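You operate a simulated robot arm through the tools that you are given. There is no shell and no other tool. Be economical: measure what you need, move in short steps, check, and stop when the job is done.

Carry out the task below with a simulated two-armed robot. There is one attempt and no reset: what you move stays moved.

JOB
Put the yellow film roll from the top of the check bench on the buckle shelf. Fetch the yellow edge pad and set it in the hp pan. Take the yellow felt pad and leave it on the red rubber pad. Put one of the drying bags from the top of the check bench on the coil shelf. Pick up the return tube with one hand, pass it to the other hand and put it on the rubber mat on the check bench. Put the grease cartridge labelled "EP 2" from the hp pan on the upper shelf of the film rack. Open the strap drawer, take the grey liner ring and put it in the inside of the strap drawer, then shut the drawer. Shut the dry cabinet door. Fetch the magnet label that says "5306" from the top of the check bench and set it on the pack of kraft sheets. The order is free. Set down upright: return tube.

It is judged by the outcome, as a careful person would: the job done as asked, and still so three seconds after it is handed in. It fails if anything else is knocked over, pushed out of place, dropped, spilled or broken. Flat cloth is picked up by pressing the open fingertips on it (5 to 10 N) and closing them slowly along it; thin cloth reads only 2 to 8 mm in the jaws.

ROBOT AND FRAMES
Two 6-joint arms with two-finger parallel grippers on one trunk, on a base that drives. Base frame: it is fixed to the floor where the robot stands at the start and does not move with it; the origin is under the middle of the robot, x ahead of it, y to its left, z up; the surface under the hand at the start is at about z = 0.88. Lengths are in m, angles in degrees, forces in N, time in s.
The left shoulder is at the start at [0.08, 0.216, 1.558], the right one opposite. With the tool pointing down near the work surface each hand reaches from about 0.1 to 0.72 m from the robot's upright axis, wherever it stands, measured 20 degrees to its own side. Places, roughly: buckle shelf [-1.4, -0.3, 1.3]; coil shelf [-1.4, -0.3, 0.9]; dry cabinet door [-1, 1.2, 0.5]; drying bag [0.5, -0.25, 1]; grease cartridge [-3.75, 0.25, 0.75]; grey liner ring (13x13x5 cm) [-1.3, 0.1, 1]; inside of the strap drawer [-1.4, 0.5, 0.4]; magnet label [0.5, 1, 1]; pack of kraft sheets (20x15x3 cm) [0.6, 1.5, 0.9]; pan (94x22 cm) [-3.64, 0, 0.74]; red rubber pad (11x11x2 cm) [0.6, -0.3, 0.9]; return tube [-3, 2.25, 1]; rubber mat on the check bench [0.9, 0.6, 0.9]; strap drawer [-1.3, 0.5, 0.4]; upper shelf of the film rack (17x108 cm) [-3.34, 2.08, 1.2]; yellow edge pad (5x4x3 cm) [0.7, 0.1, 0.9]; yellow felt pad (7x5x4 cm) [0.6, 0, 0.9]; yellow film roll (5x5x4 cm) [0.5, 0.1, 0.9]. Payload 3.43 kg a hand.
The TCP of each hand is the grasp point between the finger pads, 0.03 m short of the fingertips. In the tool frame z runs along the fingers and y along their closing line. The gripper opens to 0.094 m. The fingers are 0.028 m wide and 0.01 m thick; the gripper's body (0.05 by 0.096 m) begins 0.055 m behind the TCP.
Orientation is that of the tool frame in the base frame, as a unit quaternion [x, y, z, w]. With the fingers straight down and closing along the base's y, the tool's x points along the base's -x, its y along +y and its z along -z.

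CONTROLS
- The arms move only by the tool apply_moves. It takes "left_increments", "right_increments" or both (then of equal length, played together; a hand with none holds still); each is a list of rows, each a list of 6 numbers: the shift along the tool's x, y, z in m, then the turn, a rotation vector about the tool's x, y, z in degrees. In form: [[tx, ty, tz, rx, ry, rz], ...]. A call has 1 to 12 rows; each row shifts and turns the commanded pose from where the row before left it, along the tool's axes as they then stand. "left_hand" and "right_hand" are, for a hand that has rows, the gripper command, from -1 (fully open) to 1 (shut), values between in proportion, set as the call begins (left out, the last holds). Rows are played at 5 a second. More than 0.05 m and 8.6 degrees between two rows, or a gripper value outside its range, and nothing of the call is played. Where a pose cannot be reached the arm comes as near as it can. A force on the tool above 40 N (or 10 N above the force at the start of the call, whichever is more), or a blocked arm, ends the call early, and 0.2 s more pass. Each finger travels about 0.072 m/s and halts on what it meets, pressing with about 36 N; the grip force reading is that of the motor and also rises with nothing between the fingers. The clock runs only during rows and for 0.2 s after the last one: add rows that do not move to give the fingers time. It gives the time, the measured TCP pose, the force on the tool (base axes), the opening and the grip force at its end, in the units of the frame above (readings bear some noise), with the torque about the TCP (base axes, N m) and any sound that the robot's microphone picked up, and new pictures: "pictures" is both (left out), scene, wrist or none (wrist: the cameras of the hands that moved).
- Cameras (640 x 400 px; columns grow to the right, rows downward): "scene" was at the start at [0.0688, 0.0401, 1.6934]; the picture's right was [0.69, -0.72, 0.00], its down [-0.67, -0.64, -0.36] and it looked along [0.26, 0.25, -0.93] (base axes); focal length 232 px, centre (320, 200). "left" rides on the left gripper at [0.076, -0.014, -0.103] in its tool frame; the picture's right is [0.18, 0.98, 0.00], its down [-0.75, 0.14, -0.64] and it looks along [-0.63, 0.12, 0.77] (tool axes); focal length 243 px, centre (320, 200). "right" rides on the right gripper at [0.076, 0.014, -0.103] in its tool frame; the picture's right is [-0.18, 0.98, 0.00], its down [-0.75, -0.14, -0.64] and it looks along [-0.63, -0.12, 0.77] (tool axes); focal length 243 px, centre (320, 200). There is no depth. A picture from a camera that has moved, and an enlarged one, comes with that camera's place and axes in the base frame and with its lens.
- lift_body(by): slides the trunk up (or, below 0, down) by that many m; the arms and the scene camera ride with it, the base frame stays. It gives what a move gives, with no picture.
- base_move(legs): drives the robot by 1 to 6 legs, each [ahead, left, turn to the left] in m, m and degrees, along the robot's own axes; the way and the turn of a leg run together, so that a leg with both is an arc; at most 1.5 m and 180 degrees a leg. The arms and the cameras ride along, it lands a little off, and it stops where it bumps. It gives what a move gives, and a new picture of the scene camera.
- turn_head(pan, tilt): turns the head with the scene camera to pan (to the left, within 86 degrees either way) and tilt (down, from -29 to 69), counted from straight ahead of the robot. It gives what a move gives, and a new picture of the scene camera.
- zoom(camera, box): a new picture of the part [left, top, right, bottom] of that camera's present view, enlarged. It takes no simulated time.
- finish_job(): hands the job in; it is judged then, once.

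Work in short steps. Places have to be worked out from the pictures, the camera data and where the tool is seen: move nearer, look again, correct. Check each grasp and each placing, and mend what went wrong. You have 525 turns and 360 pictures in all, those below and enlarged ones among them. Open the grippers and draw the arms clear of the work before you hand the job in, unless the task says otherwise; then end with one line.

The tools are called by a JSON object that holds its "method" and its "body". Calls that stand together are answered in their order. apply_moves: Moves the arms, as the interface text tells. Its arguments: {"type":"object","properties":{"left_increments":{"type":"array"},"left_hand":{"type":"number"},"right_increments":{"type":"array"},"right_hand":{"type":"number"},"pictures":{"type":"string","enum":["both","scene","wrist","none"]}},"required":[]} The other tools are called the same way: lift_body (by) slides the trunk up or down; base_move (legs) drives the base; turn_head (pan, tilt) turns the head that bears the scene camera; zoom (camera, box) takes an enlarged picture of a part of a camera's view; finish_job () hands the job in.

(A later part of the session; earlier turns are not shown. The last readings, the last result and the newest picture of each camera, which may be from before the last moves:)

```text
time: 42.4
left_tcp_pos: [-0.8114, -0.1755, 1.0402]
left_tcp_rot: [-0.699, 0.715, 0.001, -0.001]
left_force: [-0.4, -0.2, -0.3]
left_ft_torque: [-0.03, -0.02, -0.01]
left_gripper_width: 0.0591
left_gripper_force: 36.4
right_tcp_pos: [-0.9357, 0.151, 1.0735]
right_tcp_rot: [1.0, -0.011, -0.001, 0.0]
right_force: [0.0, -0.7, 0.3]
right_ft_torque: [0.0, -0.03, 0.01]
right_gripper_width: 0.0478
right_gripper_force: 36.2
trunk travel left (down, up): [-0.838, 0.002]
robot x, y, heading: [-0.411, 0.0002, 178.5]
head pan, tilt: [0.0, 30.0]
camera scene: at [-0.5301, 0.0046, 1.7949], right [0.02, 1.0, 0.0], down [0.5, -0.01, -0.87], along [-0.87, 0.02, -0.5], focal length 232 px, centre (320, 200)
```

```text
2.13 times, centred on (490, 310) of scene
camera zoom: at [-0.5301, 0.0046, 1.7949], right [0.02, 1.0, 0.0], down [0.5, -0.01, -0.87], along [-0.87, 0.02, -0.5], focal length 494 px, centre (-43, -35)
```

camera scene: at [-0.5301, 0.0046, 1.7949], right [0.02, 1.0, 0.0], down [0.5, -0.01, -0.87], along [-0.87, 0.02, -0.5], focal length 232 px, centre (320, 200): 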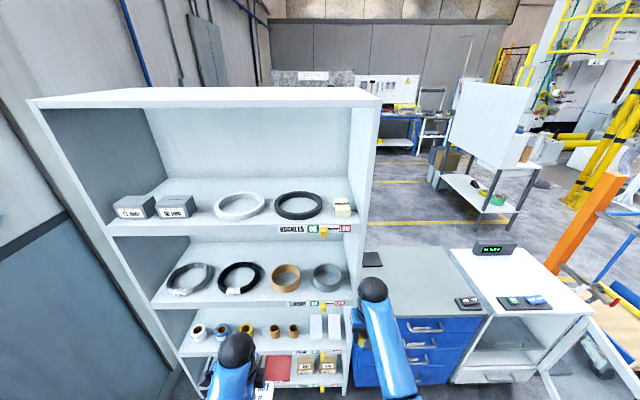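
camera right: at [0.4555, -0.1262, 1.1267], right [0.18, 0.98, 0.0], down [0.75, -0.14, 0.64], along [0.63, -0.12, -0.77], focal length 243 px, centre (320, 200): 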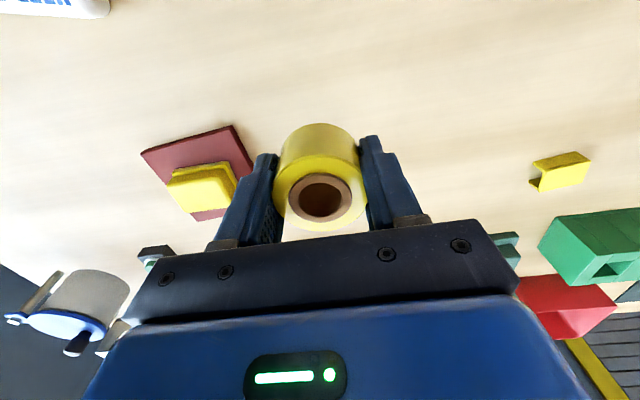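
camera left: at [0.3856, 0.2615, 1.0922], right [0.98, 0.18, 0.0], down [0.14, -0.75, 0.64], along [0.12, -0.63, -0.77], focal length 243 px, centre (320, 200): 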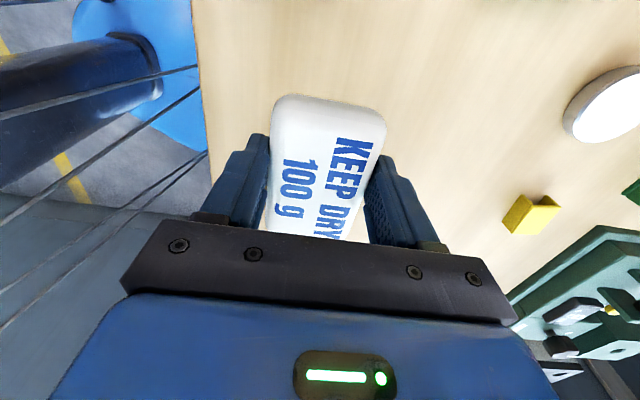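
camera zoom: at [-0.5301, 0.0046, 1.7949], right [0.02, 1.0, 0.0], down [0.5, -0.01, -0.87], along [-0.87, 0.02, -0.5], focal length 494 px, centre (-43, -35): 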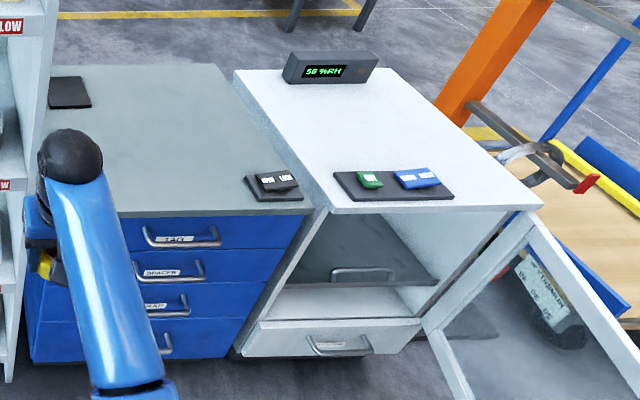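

The upper shelf (buckles) is at z about 1.3 and the liner/coil shelf at about 0.87, with fronts near x = -1.2. I'll test how high the right hand can go pointing down by raising it and moving it slightly forward.

{"method": "apply_moves", "body": {"right_increments": [[-0.03, 0, -0.035, 0, 0, 0], [-0.03, 0, -0.035, 0, 0, 0], [-0.03, 0, -0.035, 0, 0, 0], [-0.02, 0, -0.04, 0, 0, 0], [-0.01, 0, -0.045, 0, 0, 0], [0, 0, -0.045, 0, 0, 0], [0, 0, -0.045, 0, 0, 0], [0, 0, -0.04, 0, 0, 0], [0, 0, 0, 0, 0, 0]], "pictures": "both"}}

```text
time: 44.0
left_tcp_pos: [-0.809, -0.1747, 1.0414]
left_tcp_rot: [-0.699, 0.715, 0.001, -0.002]
left_force: [1.0, -0.1, -1.0]
left_ft_torque: [-0.04, 0.04, 0.02]
left_gripper_width: 0.0592
left_gripper_force: 36.1
right_tcp_pos: [-1.1205, 0.1454, 1.283]
right_tcp_rot: [1.0, -0.011, 0.009, 0.0]
right_force: [0.6, 0.3, -0.9]
right_ft_torque: [0.0, 0.02, 0.03]
right_gripper_width: 0.048
right_gripper_force: 36.0
right hand out of reach, approached as far as the arm can: row 1, 2, 3, 4, 5, 6, 7
trunk travel left (down, up): [-0.838, 0.002]
robot x, y, heading: [-0.4032, -0.0013, 178.8]
head pan, tilt: [0.0, 30.0]
stopped in row 7 (right hand): the force on the tool passed its limit at 61 N (the readings are from after the stop); the commanded pose is now the measured one
camera scene: at [-0.526, 0.0046, 1.7952], right [0.02, 1.0, 0.0], down [0.5, -0.01, -0.87], along [-0.87, 0.02, -0.5], focal length 232 px, centre (320, 200)
camera right: at [-1.0462, 0.1284, 1.3882], right [-0.21, -0.98, -0.01], down [-0.76, 0.16, 0.63], along [-0.61, 0.13, -0.78], focal length 243 px, centre (320, 200)
```

scene: 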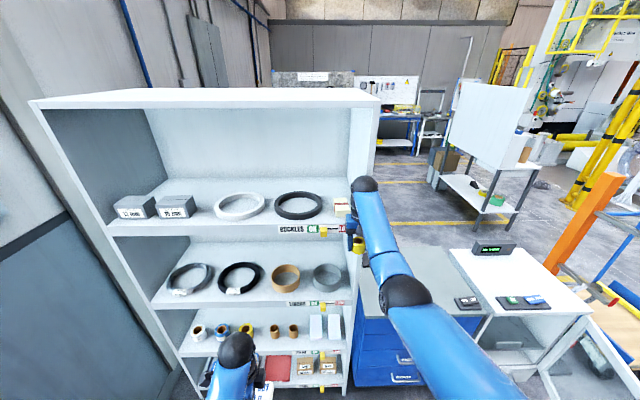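
right: 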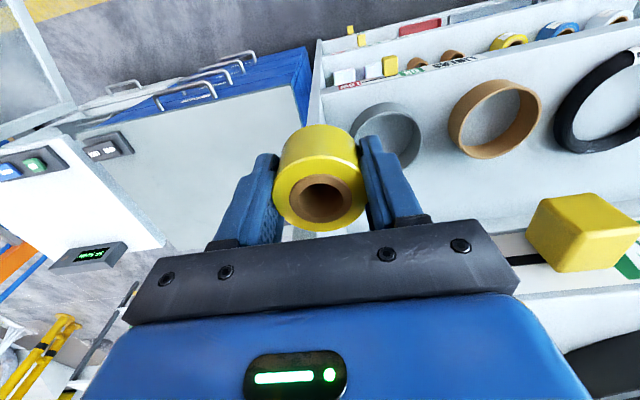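

The hand touched something at the shelf edge. I'll back it off straight away and check nothing moved.

{"method": "apply_moves", "body": {"right_increments": [[0.04, 0, 0, 0, 0, 0], [0.04, 0, 0, 0, 0, 0], [0, 0, 0, 0, 0, 0]], "pictures": "both"}}

{"method": "zoom", "body": {"camera": "scene", "box": [90, 180, 390, 370]}}

```text
time: 44.8
left_tcp_pos: [-0.8119, -0.175, 1.0412]
left_tcp_rot: [-0.699, 0.715, 0.001, -0.002]
left_force: [0.7, 0.5, -0.8]
left_ft_torque: [-0.04, -0.02, 0.0]
left_gripper_width: 0.0592
left_gripper_force: 36.1
right_tcp_pos: [-1.1148, 0.1349, 1.2534]
right_tcp_rot: [1.0, -0.012, 0.01, -0.001]
right_force: [-0.4, 0.0, -0.3]
right_ft_torque: [0.01, 0.02, 0.02]
right_gripper_width: 0.0478
right_gripper_force: 35.3
right hand out of reach, approached as far as the arm can: row 1, 2
trunk travel left (down, up): [-0.838, 0.002]
robot x, y, heading: [-0.4068, -0.0029, 179.0]
head pan, tilt: [0.0, 30.0]
camera scene: at [-0.5305, 0.0047, 1.7948], right [0.02, 1.0, 0.0], down [0.5, -0.01, -0.87], along [-0.87, 0.02, -0.5], focal length 232 px, centre (320, 200)
camera right: at [-1.0398, 0.1181, 1.3584], right [-0.21, -0.98, -0.01], down [-0.76, 0.16, 0.63], along [-0.61, 0.13, -0.78], focal length 243 px, centre (320, 200)
```

scene: 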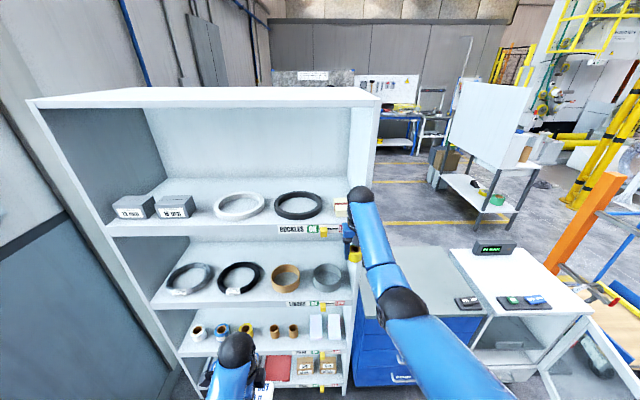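
right: 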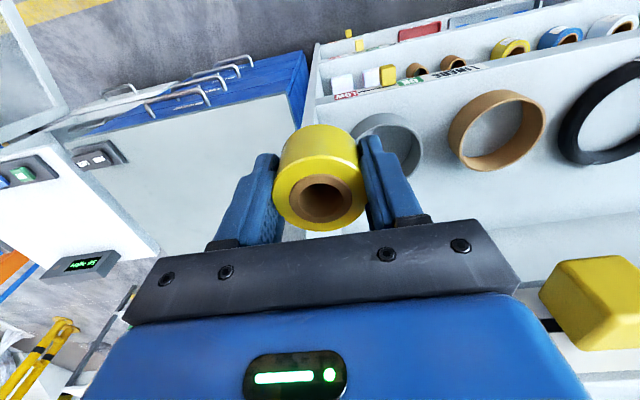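

```text
2.11 times, centred on (240, 275) of scene
camera zoom: at [-0.5305, 0.0047, 1.7948], right [0.02, 1.0, 0.0], down [0.5, -0.01, -0.87], along [-0.87, 0.02, -0.5], focal length 488 px, centre (488, 42)
```

zoom: 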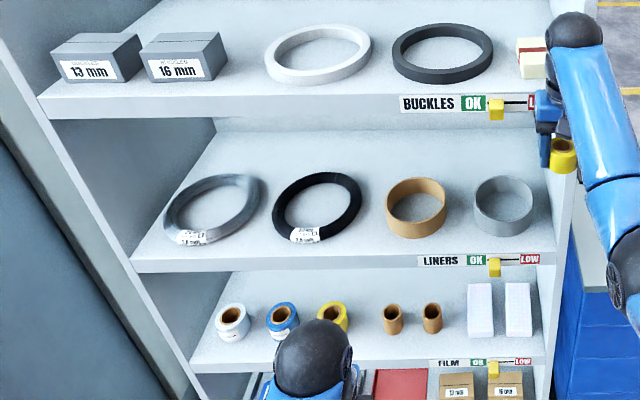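

The sliders and items are where they were. From two views the shelf edge is at x ≈ -1.165 and the buckle shelf at z ≈ 1.33. I'll back the robot 0.2 m away and test a forward-tilted hand there.

{"method": "base_move", "body": {"legs": [[-0.2, 0, 0]]}}

{"method": "apply_moves", "body": {"right_increments": [[-0.02, 0.03, -0.03, 0, 0, 0], [-0.02, 0.03, -0.03, 0, 0, 0], [-0.02, 0.03, -0.03, 0, 0, 0], [-0.01, 0.03, -0.03, 0, 0, 0], [0, 0.03, -0.03, 0, 0, 0], [0, 0, 0, 0, 0, 0]], "pictures": "scene"}}

```text
time: 46.4
left_tcp_pos: [-0.6128, -0.1793, 1.0398]
left_tcp_rot: [-0.7, 0.714, 0.0, 0.001]
left_force: [-0.7, -0.6, -0.8]
left_ft_torque: [-0.01, -0.02, 0.02]
left_gripper_width: 0.0589
left_gripper_force: 36.1
right_tcp_pos: [-0.9164, 0.1294, 1.2505]
right_tcp_rot: [1.0, -0.01, 0.013, 0.0]
right_force: [-0.4, 0.1, -0.7]
right_ft_torque: [-0.02, -0.03, 0.03]
right_gripper_width: 0.0478
right_gripper_force: 36.2
trunk travel left (down, up): [-0.838, 0.002]
robot x, y, heading: [-0.2063, -0.0024, 178.9]
head pan, tilt: [0.0, 30.0]
camera scene: at [-0.3347, 0.0003, 1.7942], right [0.02, 1.0, 0.0], down [0.5, -0.01, -0.86], along [-0.86, 0.02, -0.5], focal length 232 px, centre (320, 200)
```

scene: 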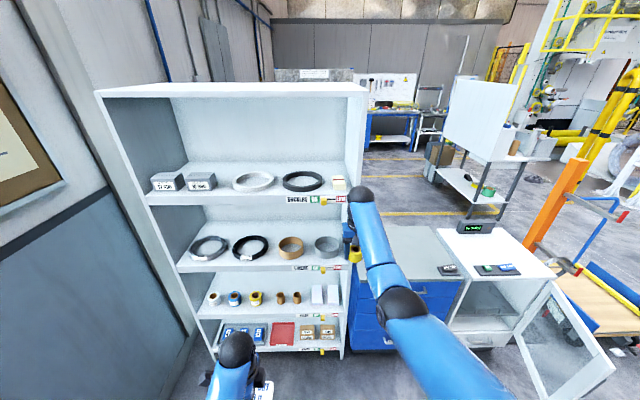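

```text
time: 47.8
left_tcp_pos: [-0.6106, -0.1807, 1.0403]
left_tcp_rot: [-0.7, 0.714, 0.001, 0.0]
left_force: [0.3, 0.6, -1.3]
left_ft_torque: [-0.03, -0.01, 0.03]
left_gripper_width: 0.059
left_gripper_force: 35.8
right_tcp_pos: [-0.9243, 0.0173, 1.3764]
right_tcp_rot: [1.0, -0.01, 0.011, -0.001]
right_force: [0.2, -0.2, -1.2]
right_ft_torque: [0.01, 0.01, -0.06]
right_gripper_width: 0.048
right_gripper_force: 36.0
right hand out of reach, approached as far as the arm can: row 2, 3, 4, 5
trunk travel left (down, up): [-0.838, 0.002]
robot x, y, heading: [-0.2063, 0.0006, 178.6]
head pan, tilt: [0.0, 30.0]
camera scene: at [-0.3294, -0.0002, 1.7947], right [0.02, 1.0, 0.0], down [0.5, -0.01, -0.87], along [-0.87, 0.02, -0.5], focal length 232 px, centre (320, 200)
```

scene: 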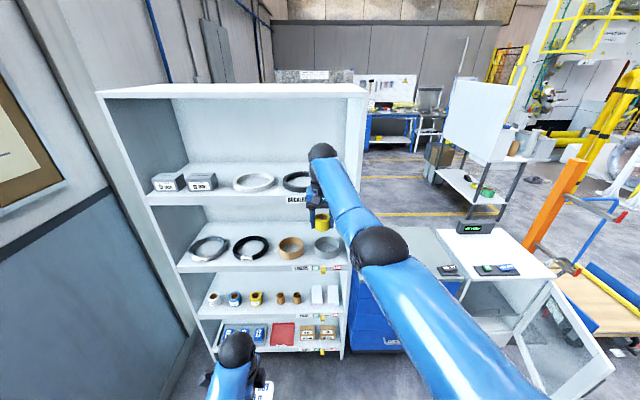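

Tool-down works at z 1.376. I'll raise it a bit more, then drive sideways first and read where the hand lands.

{"method": "apply_moves", "body": {"right_increments": [[-0.02, 0, -0.02, 0, 0, 0], [-0.01, 0, -0.015, 0, 0, 0], [0, 0, 0, 0, 0, 0]], "pictures": "none"}}

{"method": "base_move", "body": {"legs": [[0, 0.19, 0], [0.1, 0, 0]]}}

```text
time: 48.6
left_tcp_pos: [-0.609, -0.1805, 1.0394]
left_tcp_rot: [-0.701, 0.713, 0.003, -0.001]
left_force: [-0.2, 1.1, -1.0]
left_ft_torque: [-0.03, 0.0, -0.03]
left_gripper_width: 0.0592
left_gripper_force: 35.8
right_tcp_pos: [-0.9264, 0.0208, 1.3898]
right_tcp_rot: [1.0, -0.01, 0.011, -0.001]
right_force: [-0.4, 0.3, -1.0]
right_ft_torque: [0.0, 0.0, 0.01]
right_gripper_width: 0.0478
right_gripper_force: 36.0
right hand out of reach, approached as far as the arm can: row 1, 2
trunk travel left (down, up): [-0.838, 0.002]
robot x, y, heading: [-0.2024, -0.006, 178.9]
head pan, tilt: [0.0, 30.0]
```

```text
time: 50.9
left_tcp_pos: [-0.7031, -0.3671, 1.0451]
left_tcp_rot: [-0.698, 0.716, 0.004, -0.004]
left_force: [0.9, -0.1, 0.3]
left_ft_torque: [-0.01, 0.09, 0.01]
left_gripper_width: 0.059
left_gripper_force: 35.8
right_tcp_pos: [-1.0136, -0.165, 1.3991]
right_tcp_rot: [1.0, -0.011, 0.005, -0.001]
right_force: [1.6, 0.2, 0.1]
right_ft_torque: [0.03, 0.08, 0.03]
right_gripper_width: 0.048
right_gripper_force: 36.0
trunk travel left (down, up): [-0.838, 0.002]
robot x, y, heading: [-0.3053, -0.1925, 178.5]
head pan, tilt: [0.0, 30.0]
camera scene: at [-0.412, -0.1877, 1.7964], right [0.02, 1.0, 0.0], down [0.49, -0.01, -0.87], along [-0.87, 0.02, -0.49], focal length 232 px, centre (320, 200)
```

scene: 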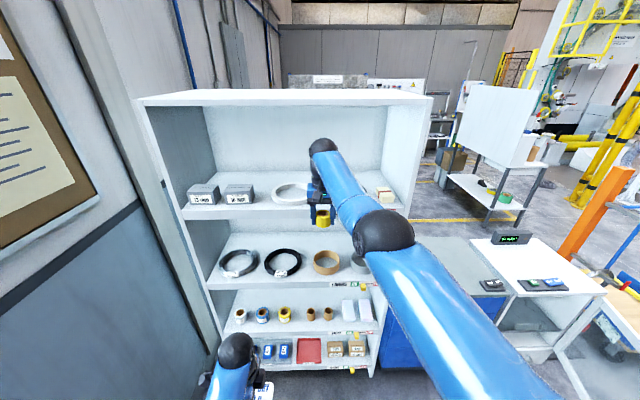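

The hand is at (-1.014, -0.165, 1.399). I'll drive forward 0.1 and check with the wrist camera.

{"method": "base_move", "body": {"legs": [[0.09, 0.008, 0]]}}

{"method": "apply_moves", "body": {"right_increments": [[0, 0, 0, 0, 0, 0]], "pictures": "wrist"}}

```text
time: 52.0
left_tcp_pos: [-0.7933, -0.3732, 1.0437]
left_tcp_rot: [-0.699, 0.715, 0.004, -0.004]
left_force: [0.2, -0.6, -0.5]
left_ft_torque: [-0.04, 0.05, -0.02]
left_gripper_width: 0.059
left_gripper_force: 35.7
right_tcp_pos: [-1.1084, -0.1726, 1.3962]
right_tcp_rot: [1.0, -0.01, 0.005, 0.0]
right_force: [0.5, -0.1, 0.0]
right_ft_torque: [0.05, 0.05, 0.02]
right_gripper_width: 0.0477
right_gripper_force: 35.4
trunk travel left (down, up): [-0.838, 0.002]
robot x, y, heading: [-0.3984, -0.1995, 178.7]
head pan, tilt: [0.0, 30.0]
camera scene: at [-0.5059, -0.1934, 1.7959], right [0.02, 1.0, 0.0], down [0.49, -0.01, -0.87], along [-0.87, 0.02, -0.49], focal length 232 px, centre (320, 200)
```

scene: 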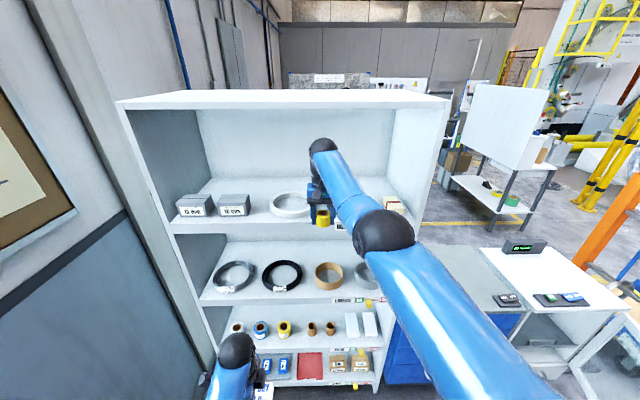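

```text
time: 52.4
left_tcp_pos: [-0.806, -0.3741, 1.0387]
left_tcp_rot: [-0.699, 0.715, -0.001, 0.001]
left_force: [-0.6, 0.3, -0.2]
left_ft_torque: [0.0, -0.05, 0.01]
left_gripper_width: 0.059
left_gripper_force: 35.9
right_tcp_pos: [-1.1235, -0.1725, 1.3858]
right_tcp_rot: [1.0, -0.011, 0.012, -0.001]
right_force: [-0.6, 0.2, 0.2]
right_ft_torque: [0.02, -0.03, -0.01]
right_gripper_width: 0.0478
right_gripper_force: 35.5
trunk travel left (down, up): [-0.838, 0.002]
robot x, y, heading: [-0.3964, -0.2007, 178.8]
head pan, tilt: [0.0, 30.0]
camera right: at [-1.0502, -0.1903, 1.4922], right [-0.21, -0.98, -0.01], down [-0.77, 0.16, 0.62], along [-0.61, 0.13, -0.78], focal length 243 px, centre (320, 200)
```

right: 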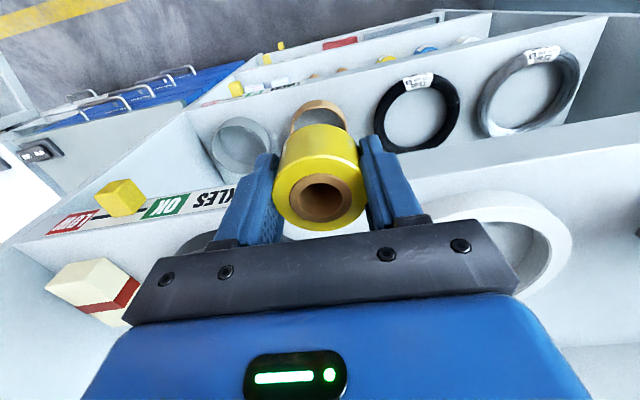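

The shelf edge checks out at x ≈ -1.165. I'll drive forward 7.5 cm to bring the roll to (-1.20, -0.172), between the rings.

{"method": "base_move", "body": {"legs": [[0.075, 0, 0]]}}

{"method": "apply_moves", "body": {"right_increments": [[0, 0, 0, 0, 0, 0]], "pictures": "wrist"}}

```text
time: 53.5
left_tcp_pos: [-0.8587, -0.374, 1.0447]
left_tcp_rot: [-0.699, 0.715, 0.005, -0.006]
left_force: [0.6, 0.1, -0.8]
left_ft_torque: [0.0, 0.06, -0.01]
left_gripper_width: 0.0588
left_gripper_force: 35.7
right_tcp_pos: [-1.1734, -0.1745, 1.4017]
right_tcp_rot: [1.0, -0.01, 0.003, -0.001]
right_force: [1.2, -0.2, -0.2]
right_ft_torque: [-0.01, 0.14, 0.05]
right_gripper_width: 0.0479
right_gripper_force: 36.5
trunk travel left (down, up): [-0.838, 0.002]
robot x, y, heading: [-0.4694, -0.1954, 178.9]
head pan, tilt: [0.0, 30.0]
camera scene: at [-0.57, -0.1944, 1.7965], right [0.02, 1.0, 0.0], down [0.49, -0.01, -0.87], along [-0.87, 0.02, -0.49], focal length 232 px, centre (320, 200)
```

scene: 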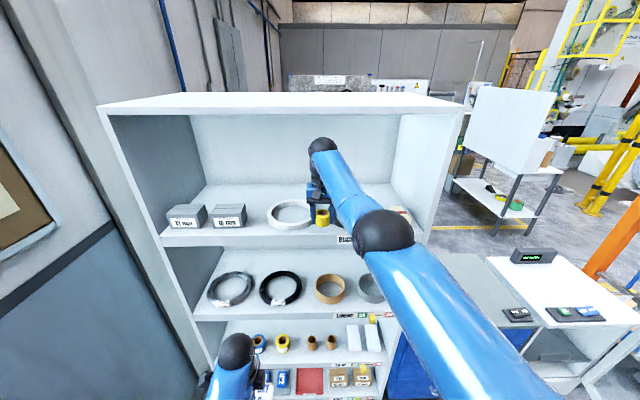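

```text
time: 53.9
left_tcp_pos: [-0.8812, -0.3724, 1.0364]
left_tcp_rot: [-0.7, 0.714, -0.002, 0.002]
left_force: [-1.5, 0.2, -1.1]
left_ft_torque: [-0.04, -0.06, 0.01]
left_gripper_width: 0.059
left_gripper_force: 35.8
right_tcp_pos: [-1.204, -0.1721, 1.3854]
right_tcp_rot: [1.0, -0.009, 0.013, -0.001]
right_force: [-0.8, 0.2, -1.2]
right_ft_torque: [-0.03, -0.07, -0.01]
right_gripper_width: 0.0477
right_gripper_force: 35.7
trunk travel left (down, up): [-0.838, 0.002]
robot x, y, heading: [-0.4651, -0.1959, 178.9]
head pan, tilt: [0.0, 30.0]
camera right: at [-1.1302, -0.1894, 1.49], right [-0.2, -0.98, -0.01], down [-0.77, 0.16, 0.62], along [-0.61, 0.13, -0.78], focal length 243 px, centre (320, 200)
```

right: 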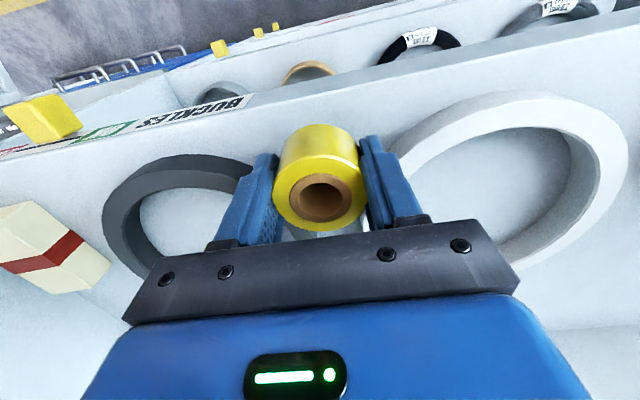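

The gap is centred near y = -0.176. I'll nudge 4 mm that way and lower gently.

{"method": "apply_moves", "body": {"right_increments": [[0.004, 0.003, 0.008, 0, 0, 0], [0, 0, 0.008, 0, 0, 0], [0, 0, 0.003, 0, 0, 0], [0, 0, 0, 0, 0, 0]], "pictures": "wrist"}}

```text
time: 54.9
left_tcp_pos: [-0.8699, -0.3742, 1.0405]
left_tcp_rot: [-0.7, 0.714, 0.001, -0.001]
left_force: [0.1, 0.2, -1.1]
left_ft_torque: [-0.01, 0.03, 0.02]
left_gripper_width: 0.0592
left_gripper_force: 35.9
right_tcp_pos: [-1.1846, -0.1773, 1.3739]
right_tcp_rot: [1.0, -0.01, 0.009, -0.001]
right_force: [0.4, 0.2, -0.3]
right_ft_torque: [0.01, -0.01, -0.02]
right_gripper_width: 0.0479
right_gripper_force: 35.9
trunk travel left (down, up): [-0.838, 0.002]
robot x, y, heading: [-0.4691, -0.1951, 178.7]
head pan, tilt: [0.0, 30.0]
camera right: at [-1.1098, -0.1942, 1.4787], right [-0.2, -0.98, 0.0], down [-0.76, 0.15, 0.63], along [-0.62, 0.13, -0.78], focal length 243 px, centre (320, 200)
```

right: 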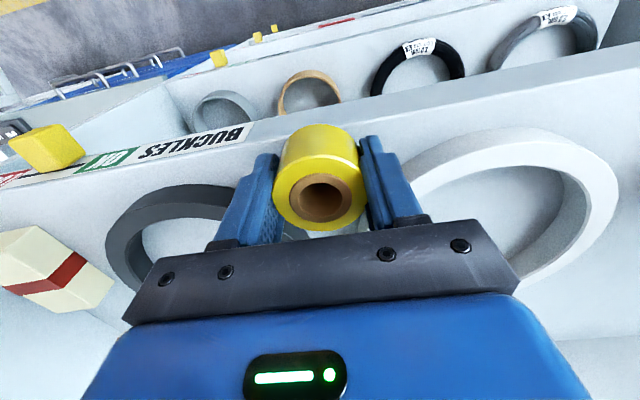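

It settled a bit short (x = -1.185). I'll move 1.5 cm further in and go down.

{"method": "apply_moves", "body": {"right_increments": [[-0.008, 0, 0.0, 0, 0, 0], [-0.008, 0, 0.004, 0, 0, 0], [0, 0, 0, 0, 0, 0], [0, 0, 0, 0, 0, 0]], "pictures": "none"}}

```text
time: 55.9
left_tcp_pos: [-0.8715, -0.3734, 1.0411]
left_tcp_rot: [-0.699, 0.715, 0.002, -0.002]
left_force: [-0.4, 0.4, -1.4]
left_ft_torque: [-0.04, 0.01, 0.0]
left_gripper_width: 0.0593
left_gripper_force: 35.7
right_tcp_pos: [-1.1908, -0.1726, 1.3686]
right_tcp_rot: [1.0, -0.01, 0.01, -0.001]
right_force: [0.5, 0.0, 0.0]
right_ft_torque: [-0.01, 0.01, -0.01]
right_gripper_width: 0.048
right_gripper_force: 36.5
right hand out of reach, approached as far as the arm can: row 1, 2
trunk travel left (down, up): [-0.838, 0.002]
robot x, y, heading: [-0.4683, -0.1983, 178.7]
head pan, tilt: [0.0, 30.0]
```

The arm is at its limit, so I'll creep the base forward 1.2 cm instead.

{"method": "base_move", "body": {"legs": [[0.013, 0.003, 0]]}}

{"method": "apply_moves", "body": {"right_increments": [[0, 0, 0, 0, 0, 0], [0, 0, 0, 0, 0, 0], [0, 0, 0, 0, 0, 0]], "pictures": "wrist"}}

```text
time: 56.6
left_tcp_pos: [-0.8836, -0.3752, 1.0409]
left_tcp_rot: [-0.7, 0.715, 0.002, -0.002]
left_force: [-0.1, -0.5, 0.5]
left_ft_torque: [-0.02, 0.0, -0.01]
left_gripper_width: 0.0591
left_gripper_force: 36.0
right_tcp_pos: [-1.2019, -0.1753, 1.3695]
right_tcp_rot: [1.0, -0.01, 0.008, 0.0]
right_force: [-0.2, 0.2, -0.3]
right_ft_torque: [0.0, 0.04, 0.0]
right_gripper_width: 0.0479
right_gripper_force: 36.3
trunk travel left (down, up): [-0.838, 0.002]
robot x, y, heading: [-0.4816, -0.2013, 178.6]
head pan, tilt: [0.0, 30.0]
camera scene: at [-0.6014, -0.1952, 1.7951], right [0.02, 1.0, 0.0], down [0.5, -0.01, -0.87], along [-0.87, 0.02, -0.5], focal length 232 px, centre (320, 200)
```

scene: 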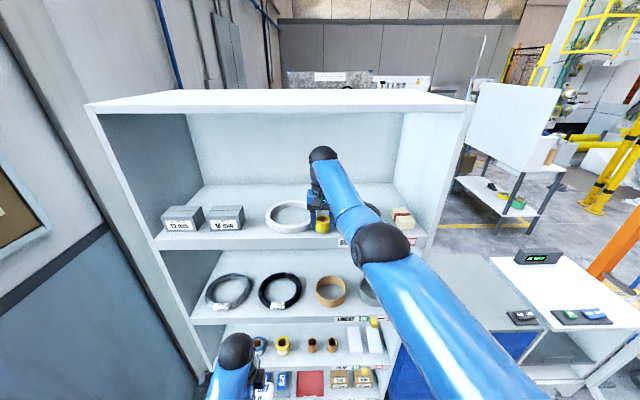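

```text
time: 57.4
left_tcp_pos: [-0.883, -0.3757, 1.0411]
left_tcp_rot: [-0.7, 0.714, 0.001, -0.002]
left_force: [0.5, -0.7, 0.4]
left_ft_torque: [0.0, 0.01, -0.01]
left_gripper_width: 0.0591
left_gripper_force: 36.0
right_tcp_pos: [-1.2032, -0.1762, 1.3705]
right_tcp_rot: [1.0, -0.01, 0.008, -0.001]
right_force: [0.7, 0.5, -0.9]
right_ft_torque: [0.0, 0.0, -0.01]
right_gripper_width: 0.0477
right_gripper_force: 35.8
trunk travel left (down, up): [-0.838, 0.002]
robot x, y, heading: [-0.4811, -0.2013, 178.7]
head pan, tilt: [0.0, 30.0]
camera right: at [-1.1284, -0.1927, 1.4732], right [-0.2, -0.98, 0.0], down [-0.76, 0.15, 0.63], along [-0.62, 0.13, -0.78], focal length 243 px, centre (320, 200)
```

right: 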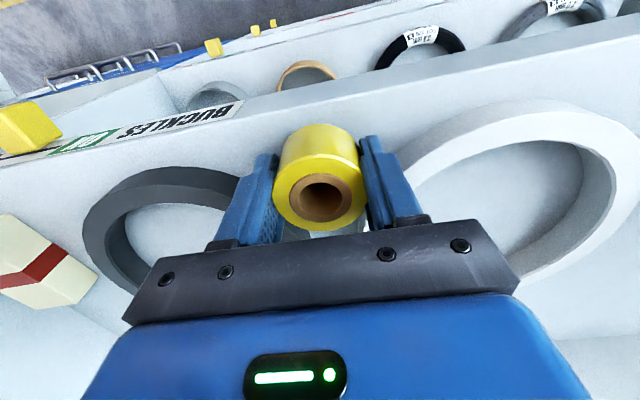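

In position. I'll lower with the trunk in small steps and watch the force.

{"method": "lift_body", "body": {"by": -0.008}}

{"method": "lift_body", "body": {"by": -0.003}}

```text
time: 58.0
left_tcp_pos: [-0.8831, -0.3765, 1.0329]
left_tcp_rot: [-0.699, 0.715, 0.001, -0.001]
left_force: [-0.1, -0.4, -1.2]
left_ft_torque: [0.0, -0.01, 0.03]
left_gripper_width: 0.0593
left_gripper_force: 36.0
right_tcp_pos: [-1.2045, -0.1764, 1.3612]
right_tcp_rot: [1.0, -0.009, 0.008, 0.0]
right_force: [-2.0, -0.3, 4.5]
right_ft_torque: [-0.02, 0.19, 0.02]
right_gripper_width: 0.0477
right_gripper_force: 35.8
trunk travel left (down, up): [-0.83, 0.01]
robot x, y, heading: [-0.4835, -0.1974, 178.4]
head pan, tilt: [0.0, 30.0]
```

```text
time: 58.5
left_tcp_pos: [-0.8833, -0.3762, 1.0304]
left_tcp_rot: [-0.7, 0.714, 0.0, -0.001]
left_force: [-0.4, -0.5, -0.3]
left_ft_torque: [0.01, -0.05, 0.01]
left_gripper_width: 0.0596
left_gripper_force: 36.3
right_tcp_pos: [-1.2033, -0.1767, 1.3613]
right_tcp_rot: [1.0, -0.01, 0.005, 0.0]
right_force: [-7.0, 0.2, 22.6]
right_ft_torque: [0.07, 0.44, -0.01]
right_gripper_width: 0.0476
right_gripper_force: 35.5
trunk travel left (down, up): [-0.827, 0.013]
robot x, y, heading: [-0.4825, -0.1998, 179.0]
head pan, tilt: [0.0, 30.0]
```

It's on the shelf. I'll ease up 2 mm and open only slightly, because the rings are close on both sides.

{"method": "lift_body", "body": {"by": 0.002}}

{"method": "apply_moves", "body": {"right_increments": [[0, 0, 0, 0, 0, 0], [0, 0, 0, 0, 0, 0]], "right_hand": -0.2, "pictures": "none"}}

{"method": "apply_moves", "body": {"right_increments": [[0, 0, -0.015, 0, 0, 0], [0, 0, -0.015, 0, 0, 0], [0, 0, -0.015, 0, 0, 0], [0, 0, 0, 0, 0, 0]], "pictures": "wrist"}}

```text
time: 59.0
left_tcp_pos: [-0.8833, -0.3762, 1.0315]
left_tcp_rot: [-0.7, 0.714, 0.001, -0.002]
left_force: [-0.1, -0.3, -0.4]
left_ft_torque: [-0.03, 0.02, 0.03]
left_gripper_width: 0.0591
left_gripper_force: 35.7
right_tcp_pos: [-1.2046, -0.1758, 1.3603]
right_tcp_rot: [1.0, -0.01, 0.007, 0.0]
right_force: [-8.7, -0.4, 22.4]
right_ft_torque: [-0.06, 0.66, -0.06]
right_gripper_width: 0.0475
right_gripper_force: 35.7
trunk travel left (down, up): [-0.829, 0.011]
robot x, y, heading: [-0.4823, -0.2017, 179.1]
head pan, tilt: [0.0, 30.0]
```

```text
time: 59.6
left_tcp_pos: [-0.8834, -0.3743, 1.0321]
left_tcp_rot: [-0.7, 0.715, 0.001, -0.002]
left_force: [-1.0, -0.5, -0.4]
left_ft_torque: [-0.02, 0.01, -0.01]
left_gripper_width: 0.0593
left_gripper_force: 35.7
right_tcp_pos: [-1.204, -0.1737, 1.3595]
right_tcp_rot: [1.0, -0.01, 0.008, 0.0]
right_force: [-6.4, 6.1, 20.5]
right_ft_torque: [-0.09, 0.44, -0.61]
right_gripper_width: 0.0543
right_gripper_force: 0.1
trunk travel left (down, up): [-0.829, 0.011]
robot x, y, heading: [-0.4845, -0.197, 178.5]
head pan, tilt: [0.0, 30.0]
```

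```text
time: 60.6
left_tcp_pos: [-0.8846, -0.3762, 1.0304]
left_tcp_rot: [-0.699, 0.715, 0.0, -0.001]
left_force: [0.2, 0.2, -1.4]
left_ft_torque: [0.0, -0.03, 0.0]
left_gripper_width: 0.0589
left_gripper_force: 36.1
right_tcp_pos: [-1.2026, -0.1722, 1.4012]
right_tcp_rot: [1.0, -0.009, 0.01, -0.001]
right_force: [-0.4, 0.0, -0.5]
right_ft_torque: [-0.01, -0.01, 0.02]
right_gripper_width: 0.0567
right_gripper_force: 0.1
right hand out of reach, approached as far as the arm can: row 3
trunk travel left (down, up): [-0.829, 0.011]
robot x, y, heading: [-0.482, -0.199, 178.9]
head pan, tilt: [0.0, 30.0]
camera right: at [-1.1275, -0.1902, 1.5066], right [-0.2, -0.98, -0.01], down [-0.76, 0.15, 0.63], along [-0.61, 0.13, -0.78], focal length 243 px, centre (320, 200)
```

right: 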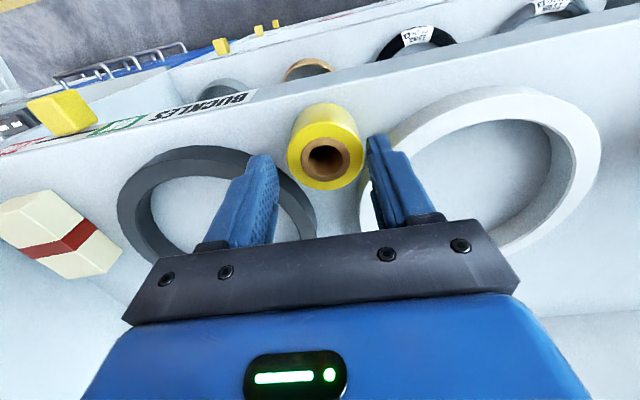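

The roll stands upright on the shelf. I'll raise to clear it and back away.

{"method": "lift_body", "body": {"by": 0.012}}

{"method": "apply_moves", "body": {"right_increments": [[0, 0, -0.012, 0, 0, 0], [0, 0, 0, 0, 0, 0]], "pictures": "none"}}

{"method": "base_move", "body": {"legs": [[-0.35, 0, 0]]}}

```text
time: 61.2
left_tcp_pos: [-0.884, -0.3766, 1.0424]
left_tcp_rot: [-0.699, 0.715, 0.002, -0.001]
left_force: [-0.5, -0.5, -0.6]
left_ft_torque: [-0.02, -0.01, -0.02]
left_gripper_width: 0.0592
left_gripper_force: 35.8
right_tcp_pos: [-1.2004, -0.1728, 1.4137]
right_tcp_rot: [1.0, -0.01, 0.009, -0.001]
right_force: [-0.4, 0.0, -0.5]
right_ft_torque: [0.02, -0.01, 0.0]
right_gripper_width: 0.0561
right_gripper_force: 0.1
trunk travel left (down, up): [-0.84, 0.0]
robot x, y, heading: [-0.48, -0.1999, 178.9]
head pan, tilt: [0.0, 30.0]
```

```text
time: 61.8
left_tcp_pos: [-0.8833, -0.3753, 1.0427]
left_tcp_rot: [-0.7, 0.714, 0.001, -0.002]
left_force: [0.0, 0.6, -1.6]
left_ft_torque: [0.01, 0.03, -0.01]
left_gripper_width: 0.059
left_gripper_force: 35.7
right_tcp_pos: [-1.1996, -0.1728, 1.4249]
right_tcp_rot: [1.0, -0.009, 0.009, -0.001]
right_force: [-0.1, 0.0, 0.0]
right_ft_torque: [0.03, 0.0, 0.0]
right_gripper_width: 0.0563
right_gripper_force: 0.2
trunk travel left (down, up): [-0.84, 0.0]
robot x, y, heading: [-0.4814, -0.1994, 178.9]
head pan, tilt: [0.0, 30.0]
```

```text
time: 64.1
left_tcp_pos: [-0.5402, -0.3853, 1.0407]
left_tcp_rot: [-0.702, 0.712, 0.0, 0.001]
left_force: [-0.2, 0.5, -0.7]
left_ft_torque: [-0.03, -0.02, -0.01]
left_gripper_width: 0.059
left_gripper_force: 36.3
right_tcp_pos: [-0.8579, -0.1843, 1.4219]
right_tcp_rot: [1.0, -0.006, 0.01, -0.002]
right_force: [-0.4, 0.0, -0.3]
right_ft_torque: [0.0, -0.01, -0.04]
right_gripper_width: 0.0562
right_gripper_force: 0.0
trunk travel left (down, up): [-0.84, 0.0]
robot x, y, heading: [-0.1334, -0.2054, 179.2]
head pan, tilt: [0.0, 30.0]
camera scene: at [-0.2631, -0.2026, 1.7964], right [0.01, 1.0, 0.0], down [0.5, -0.01, -0.86], along [-0.86, 0.01, -0.5], focal length 232 px, centre (320, 200)
```

scene: 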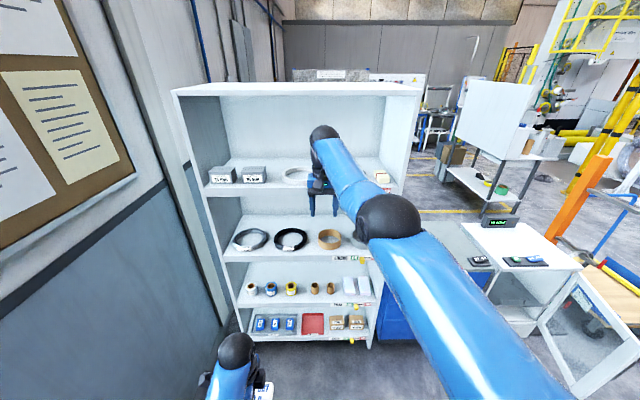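

The roll stays put. Next is the drawer. I'll drive to the robot's right in front of the drawer block and look at its labels.

{"method": "base_move", "body": {"legs": [[0.03, -0.55, 0]]}}

{"method": "lift_body", "body": {"by": -0.4}}

{"method": "turn_head", "body": {"pan": -10, "tilt": 35}}

```text
time: 67.2
left_tcp_pos: [-0.5599, 0.1611, 1.0425]
left_tcp_rot: [-0.702, 0.713, 0.002, 0.0]
left_force: [0.4, 0.5, -1.2]
left_ft_torque: [-0.03, 0.0, 0.02]
left_gripper_width: 0.059
left_gripper_force: 36.5
right_tcp_pos: [-0.8757, 0.3626, 1.4244]
right_tcp_rot: [1.0, -0.007, 0.01, -0.002]
right_force: [0.6, -0.2, 0.1]
right_ft_torque: [-0.02, -0.01, 0.0]
right_gripper_width: 0.0565
right_gripper_force: 0.1
trunk travel left (down, up): [-0.84, 0.0]
robot x, y, heading: [-0.1606, 0.342, 178.9]
head pan, tilt: [0.0, 30.0]
camera scene: at [-0.2803, 0.3421, 1.7969], right [0.01, 1.0, 0.0], down [0.5, -0.01, -0.87], along [-0.87, 0.01, -0.5], focal length 232 px, centre (320, 200)
```

scene: 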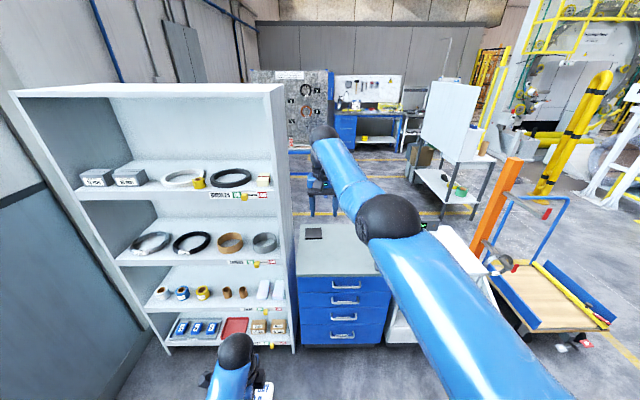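

```text
time: 71.1
left_tcp_pos: [-0.5583, 0.1639, 0.6419]
left_tcp_rot: [-0.702, 0.713, 0.002, -0.001]
left_force: [0.1, -0.3, -2.1]
left_ft_torque: [0.02, -0.02, 0.01]
left_gripper_width: 0.0593
left_gripper_force: 36.1
right_tcp_pos: [-0.8761, 0.3642, 1.0255]
right_tcp_rot: [1.0, -0.006, 0.009, 0.0]
right_force: [0.5, 0.3, -0.3]
right_ft_torque: [0.03, -0.01, 0.02]
right_gripper_width: 0.0566
right_gripper_force: 0.0
trunk travel left (down, up): [-0.44, 0.4]
robot x, y, heading: [-0.1614, 0.3425, 179.5]
head pan, tilt: [0.0, 30.0]
```

```text
time: 71.8
left_tcp_pos: [-0.5593, 0.1642, 0.6421]
left_tcp_rot: [-0.702, 0.713, 0.002, -0.002]
left_force: [0.0, -0.1, -1.4]
left_ft_torque: [0.01, 0.02, -0.03]
left_gripper_width: 0.0589
left_gripper_force: 36.0
right_tcp_pos: [-0.8757, 0.3643, 1.0241]
right_tcp_rot: [1.0, -0.006, 0.009, -0.001]
right_force: [-0.3, -0.2, 0.3]
right_ft_torque: [0.01, 0.03, -0.01]
right_gripper_width: 0.0564
right_gripper_force: 0.0
trunk travel left (down, up): [-0.44, 0.4]
robot x, y, heading: [-0.1571, 0.34, 179.4]
head pan, tilt: [-10.0, 35.0]
camera scene: at [-0.2764, 0.3608, 1.3891], right [0.19, 0.98, 0.0], down [0.56, -0.11, -0.82], along [-0.8, 0.15, -0.57], focal length 232 px, centre (320, 200)
```

scene: 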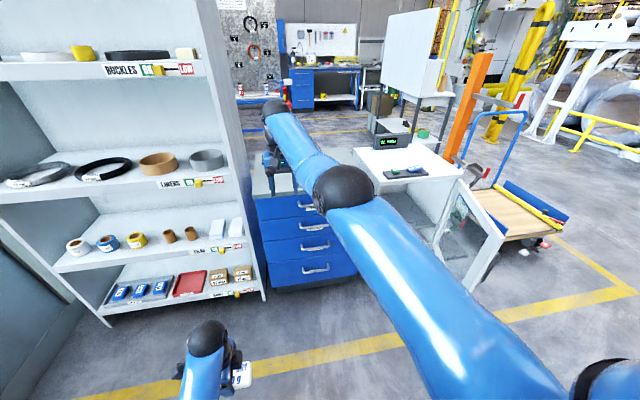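

I'll enlarge the drawer fronts and the shelf labels.

{"method": "zoom", "body": {"camera": "scene", "box": [240, 160, 400, 300]}}

{"method": "zoom", "body": {"camera": "scene", "box": [100, 140, 290, 310]}}

```text
2.86 times, centred on (320, 230) of scene
camera zoom: at [-0.2764, 0.3608, 1.3891], right [0.19, 0.98, 0.0], down [0.56, -0.11, -0.82], along [-0.8, 0.15, -0.57], focal length 662 px, centre (320, 114)
```

zoom: 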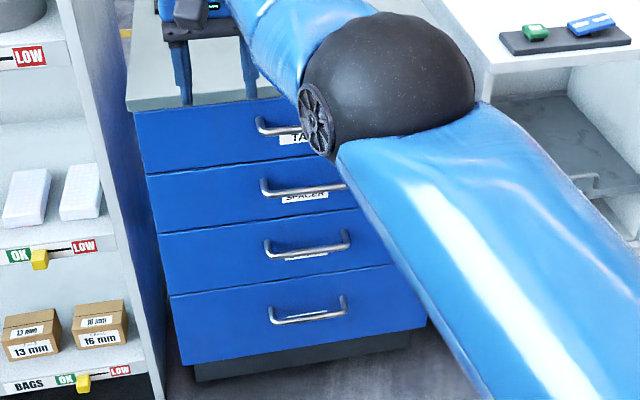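

```text
2.35 times, centred on (195, 225) of scene
camera zoom: at [-0.2764, 0.3608, 1.3891], right [0.19, 0.98, 0.0], down [0.56, -0.11, -0.82], along [-0.8, 0.15, -0.57], focal length 545 px, centre (614, 141)
```

zoom: 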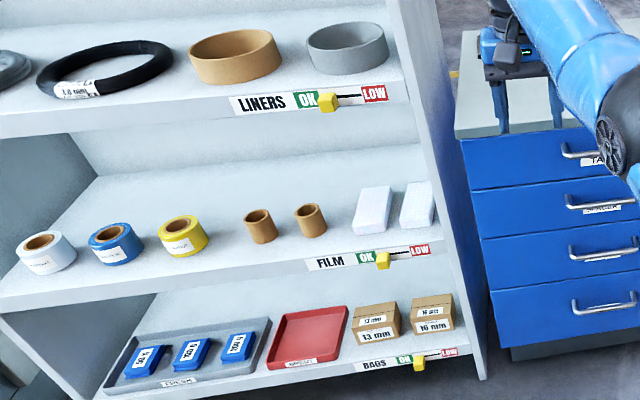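

I need to read the lower labels, so I'll drop the trunk further for a flatter view.

{"method": "lift_body", "body": {"by": -0.35}}

{"method": "turn_head", "body": {"pan": -10, "tilt": 25}}

{"method": "zoom", "body": {"camera": "scene", "box": [230, 160, 420, 300]}}

```text
time: 75.2
left_tcp_pos: [-0.5588, 0.1632, 0.2927]
left_tcp_rot: [-0.701, 0.713, 0.001, -0.001]
left_force: [0.7, -0.3, -1.0]
left_ft_torque: [-0.01, 0.02, 0.01]
left_gripper_width: 0.0587
left_gripper_force: 36.4
right_tcp_pos: [-0.8757, 0.3653, 0.6738]
right_tcp_rot: [1.0, -0.006, 0.01, -0.001]
right_force: [0.1, 0.1, 0.1]
right_ft_torque: [0.0, 0.01, -0.01]
right_gripper_width: 0.0565
right_gripper_force: 0.2
trunk travel left (down, up): [-0.09, 0.75]
robot x, y, heading: [-0.1535, 0.3427, 179.2]
head pan, tilt: [-10.0, 35.0]
```

```text
time: 75.9
left_tcp_pos: [-0.559, 0.1636, 0.2919]
left_tcp_rot: [-0.702, 0.713, 0.001, -0.002]
left_force: [0.5, 0.1, -0.6]
left_ft_torque: [-0.02, -0.02, 0.01]
left_gripper_width: 0.0591
left_gripper_force: 36.2
right_tcp_pos: [-0.8749, 0.3654, 0.6743]
right_tcp_rot: [1.0, -0.006, 0.009, -0.001]
right_force: [0.4, -0.7, 0.2]
right_ft_torque: [0.01, 0.05, 0.0]
right_gripper_width: 0.0562
right_gripper_force: 0.0
trunk travel left (down, up): [-0.09, 0.75]
robot x, y, heading: [-0.1578, 0.3448, 179.3]
head pan, tilt: [-10.0, 25.0]
camera scene: at [-0.2803, 0.3616, 1.0548], right [0.19, 0.98, 0.0], down [0.42, -0.08, -0.91], along [-0.89, 0.17, -0.42], focal length 232 px, centre (320, 200)
```

scene: 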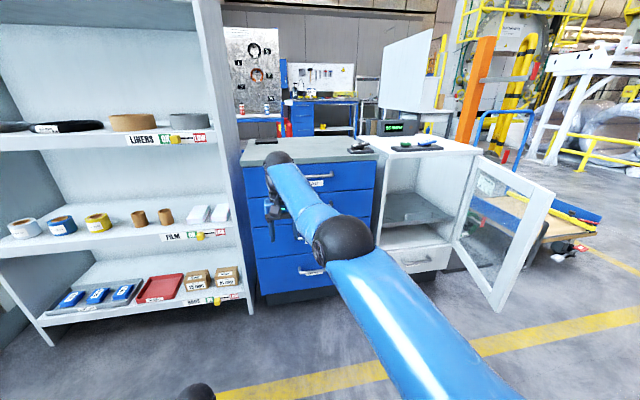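

```text
2.86 times, centred on (325, 230) of scene
camera zoom: at [-0.2803, 0.3616, 1.0548], right [0.19, 0.98, 0.0], down [0.42, -0.08, -0.91], along [-0.89, 0.17, -0.42], focal length 662 px, centre (306, 114)
```

zoom: 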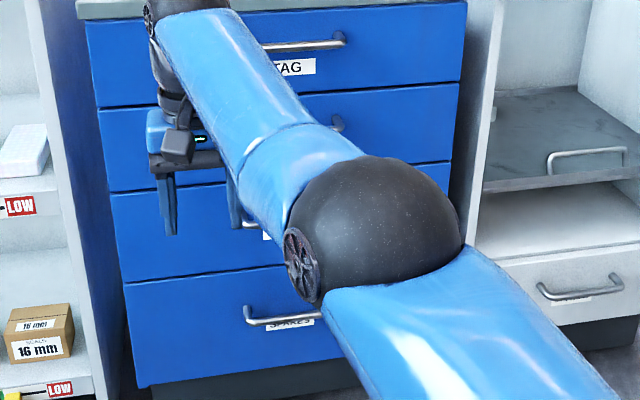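

The bottom drawer reads SPARES and the top two are TAG and SPACER, so STRAP is the third. I'll pitch the right hand to point forward so it can grip the handle.

{"method": "apply_moves", "body": {"right_increments": [[0, 0, 0, 0, -8, 0], [0, 0, 0, 0, -8, 0], [0, 0, 0, 0, -8, 0], [0, 0, 0, 0, -8, 0], [0, 0, 0, 0, -8, 0], [0, 0, 0, 0, -8, 0], [0, 0, 0, 0, -8, 0], [0, 0, 0, 0, -8, 0], [0, 0, 0, 0, -8, 0], [0, 0, 0, 0, -8, 0]], "right_hand": -1, "pictures": "both"}}

```text
time: 78.1
left_tcp_pos: [-0.5589, 0.1642, 0.2917]
left_tcp_rot: [-0.702, 0.712, 0.001, -0.001]
left_force: [0.2, -0.5, -1.2]
left_ft_torque: [0.01, -0.02, -0.03]
left_gripper_width: 0.0589
left_gripper_force: 36.1
right_tcp_pos: [-1.0629, 0.2963, 0.7014]
right_tcp_rot: [0.772, -0.005, -0.635, -0.005]
right_force: [0.8, 1.1, 0.4]
right_ft_torque: [-0.04, 0.0, -0.01]
right_gripper_width: 0.0941
right_gripper_force: 0.0
right hand out of reach, approached as far as the arm can: row 1, 2, 3, 4, 5, 6, 7, 8, 9, 10
trunk travel left (down, up): [-0.09, 0.75]
robot x, y, heading: [-0.1621, 0.3432, 179.1]
head pan, tilt: [-10.0, 25.0]
camera scene: at [-0.2806, 0.3616, 1.0548], right [0.19, 0.98, 0.0], down [0.42, -0.08, -0.91], along [-0.89, 0.17, -0.42], focal length 232 px, centre (320, 200)
camera right: at [-0.9476, 0.2786, 0.647], right [-0.05, -0.98, 0.18], down [0.49, 0.13, 0.86], along [-0.87, 0.13, 0.47], focal length 243 px, centre (320, 200)
```

scene: 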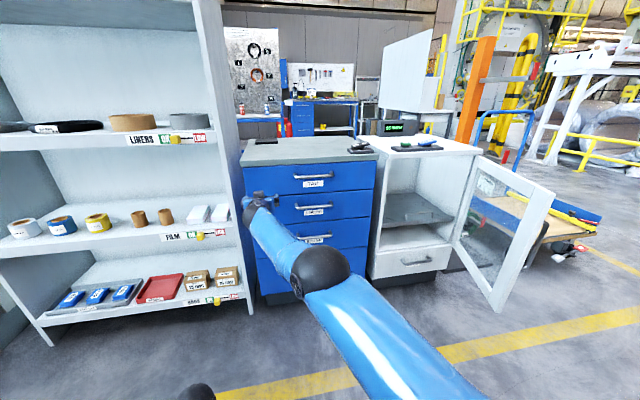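
right: 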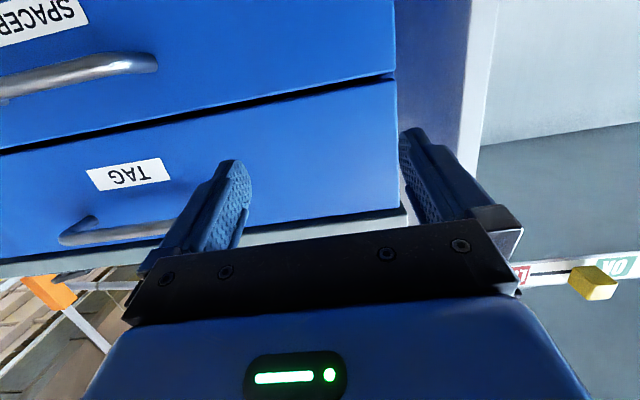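

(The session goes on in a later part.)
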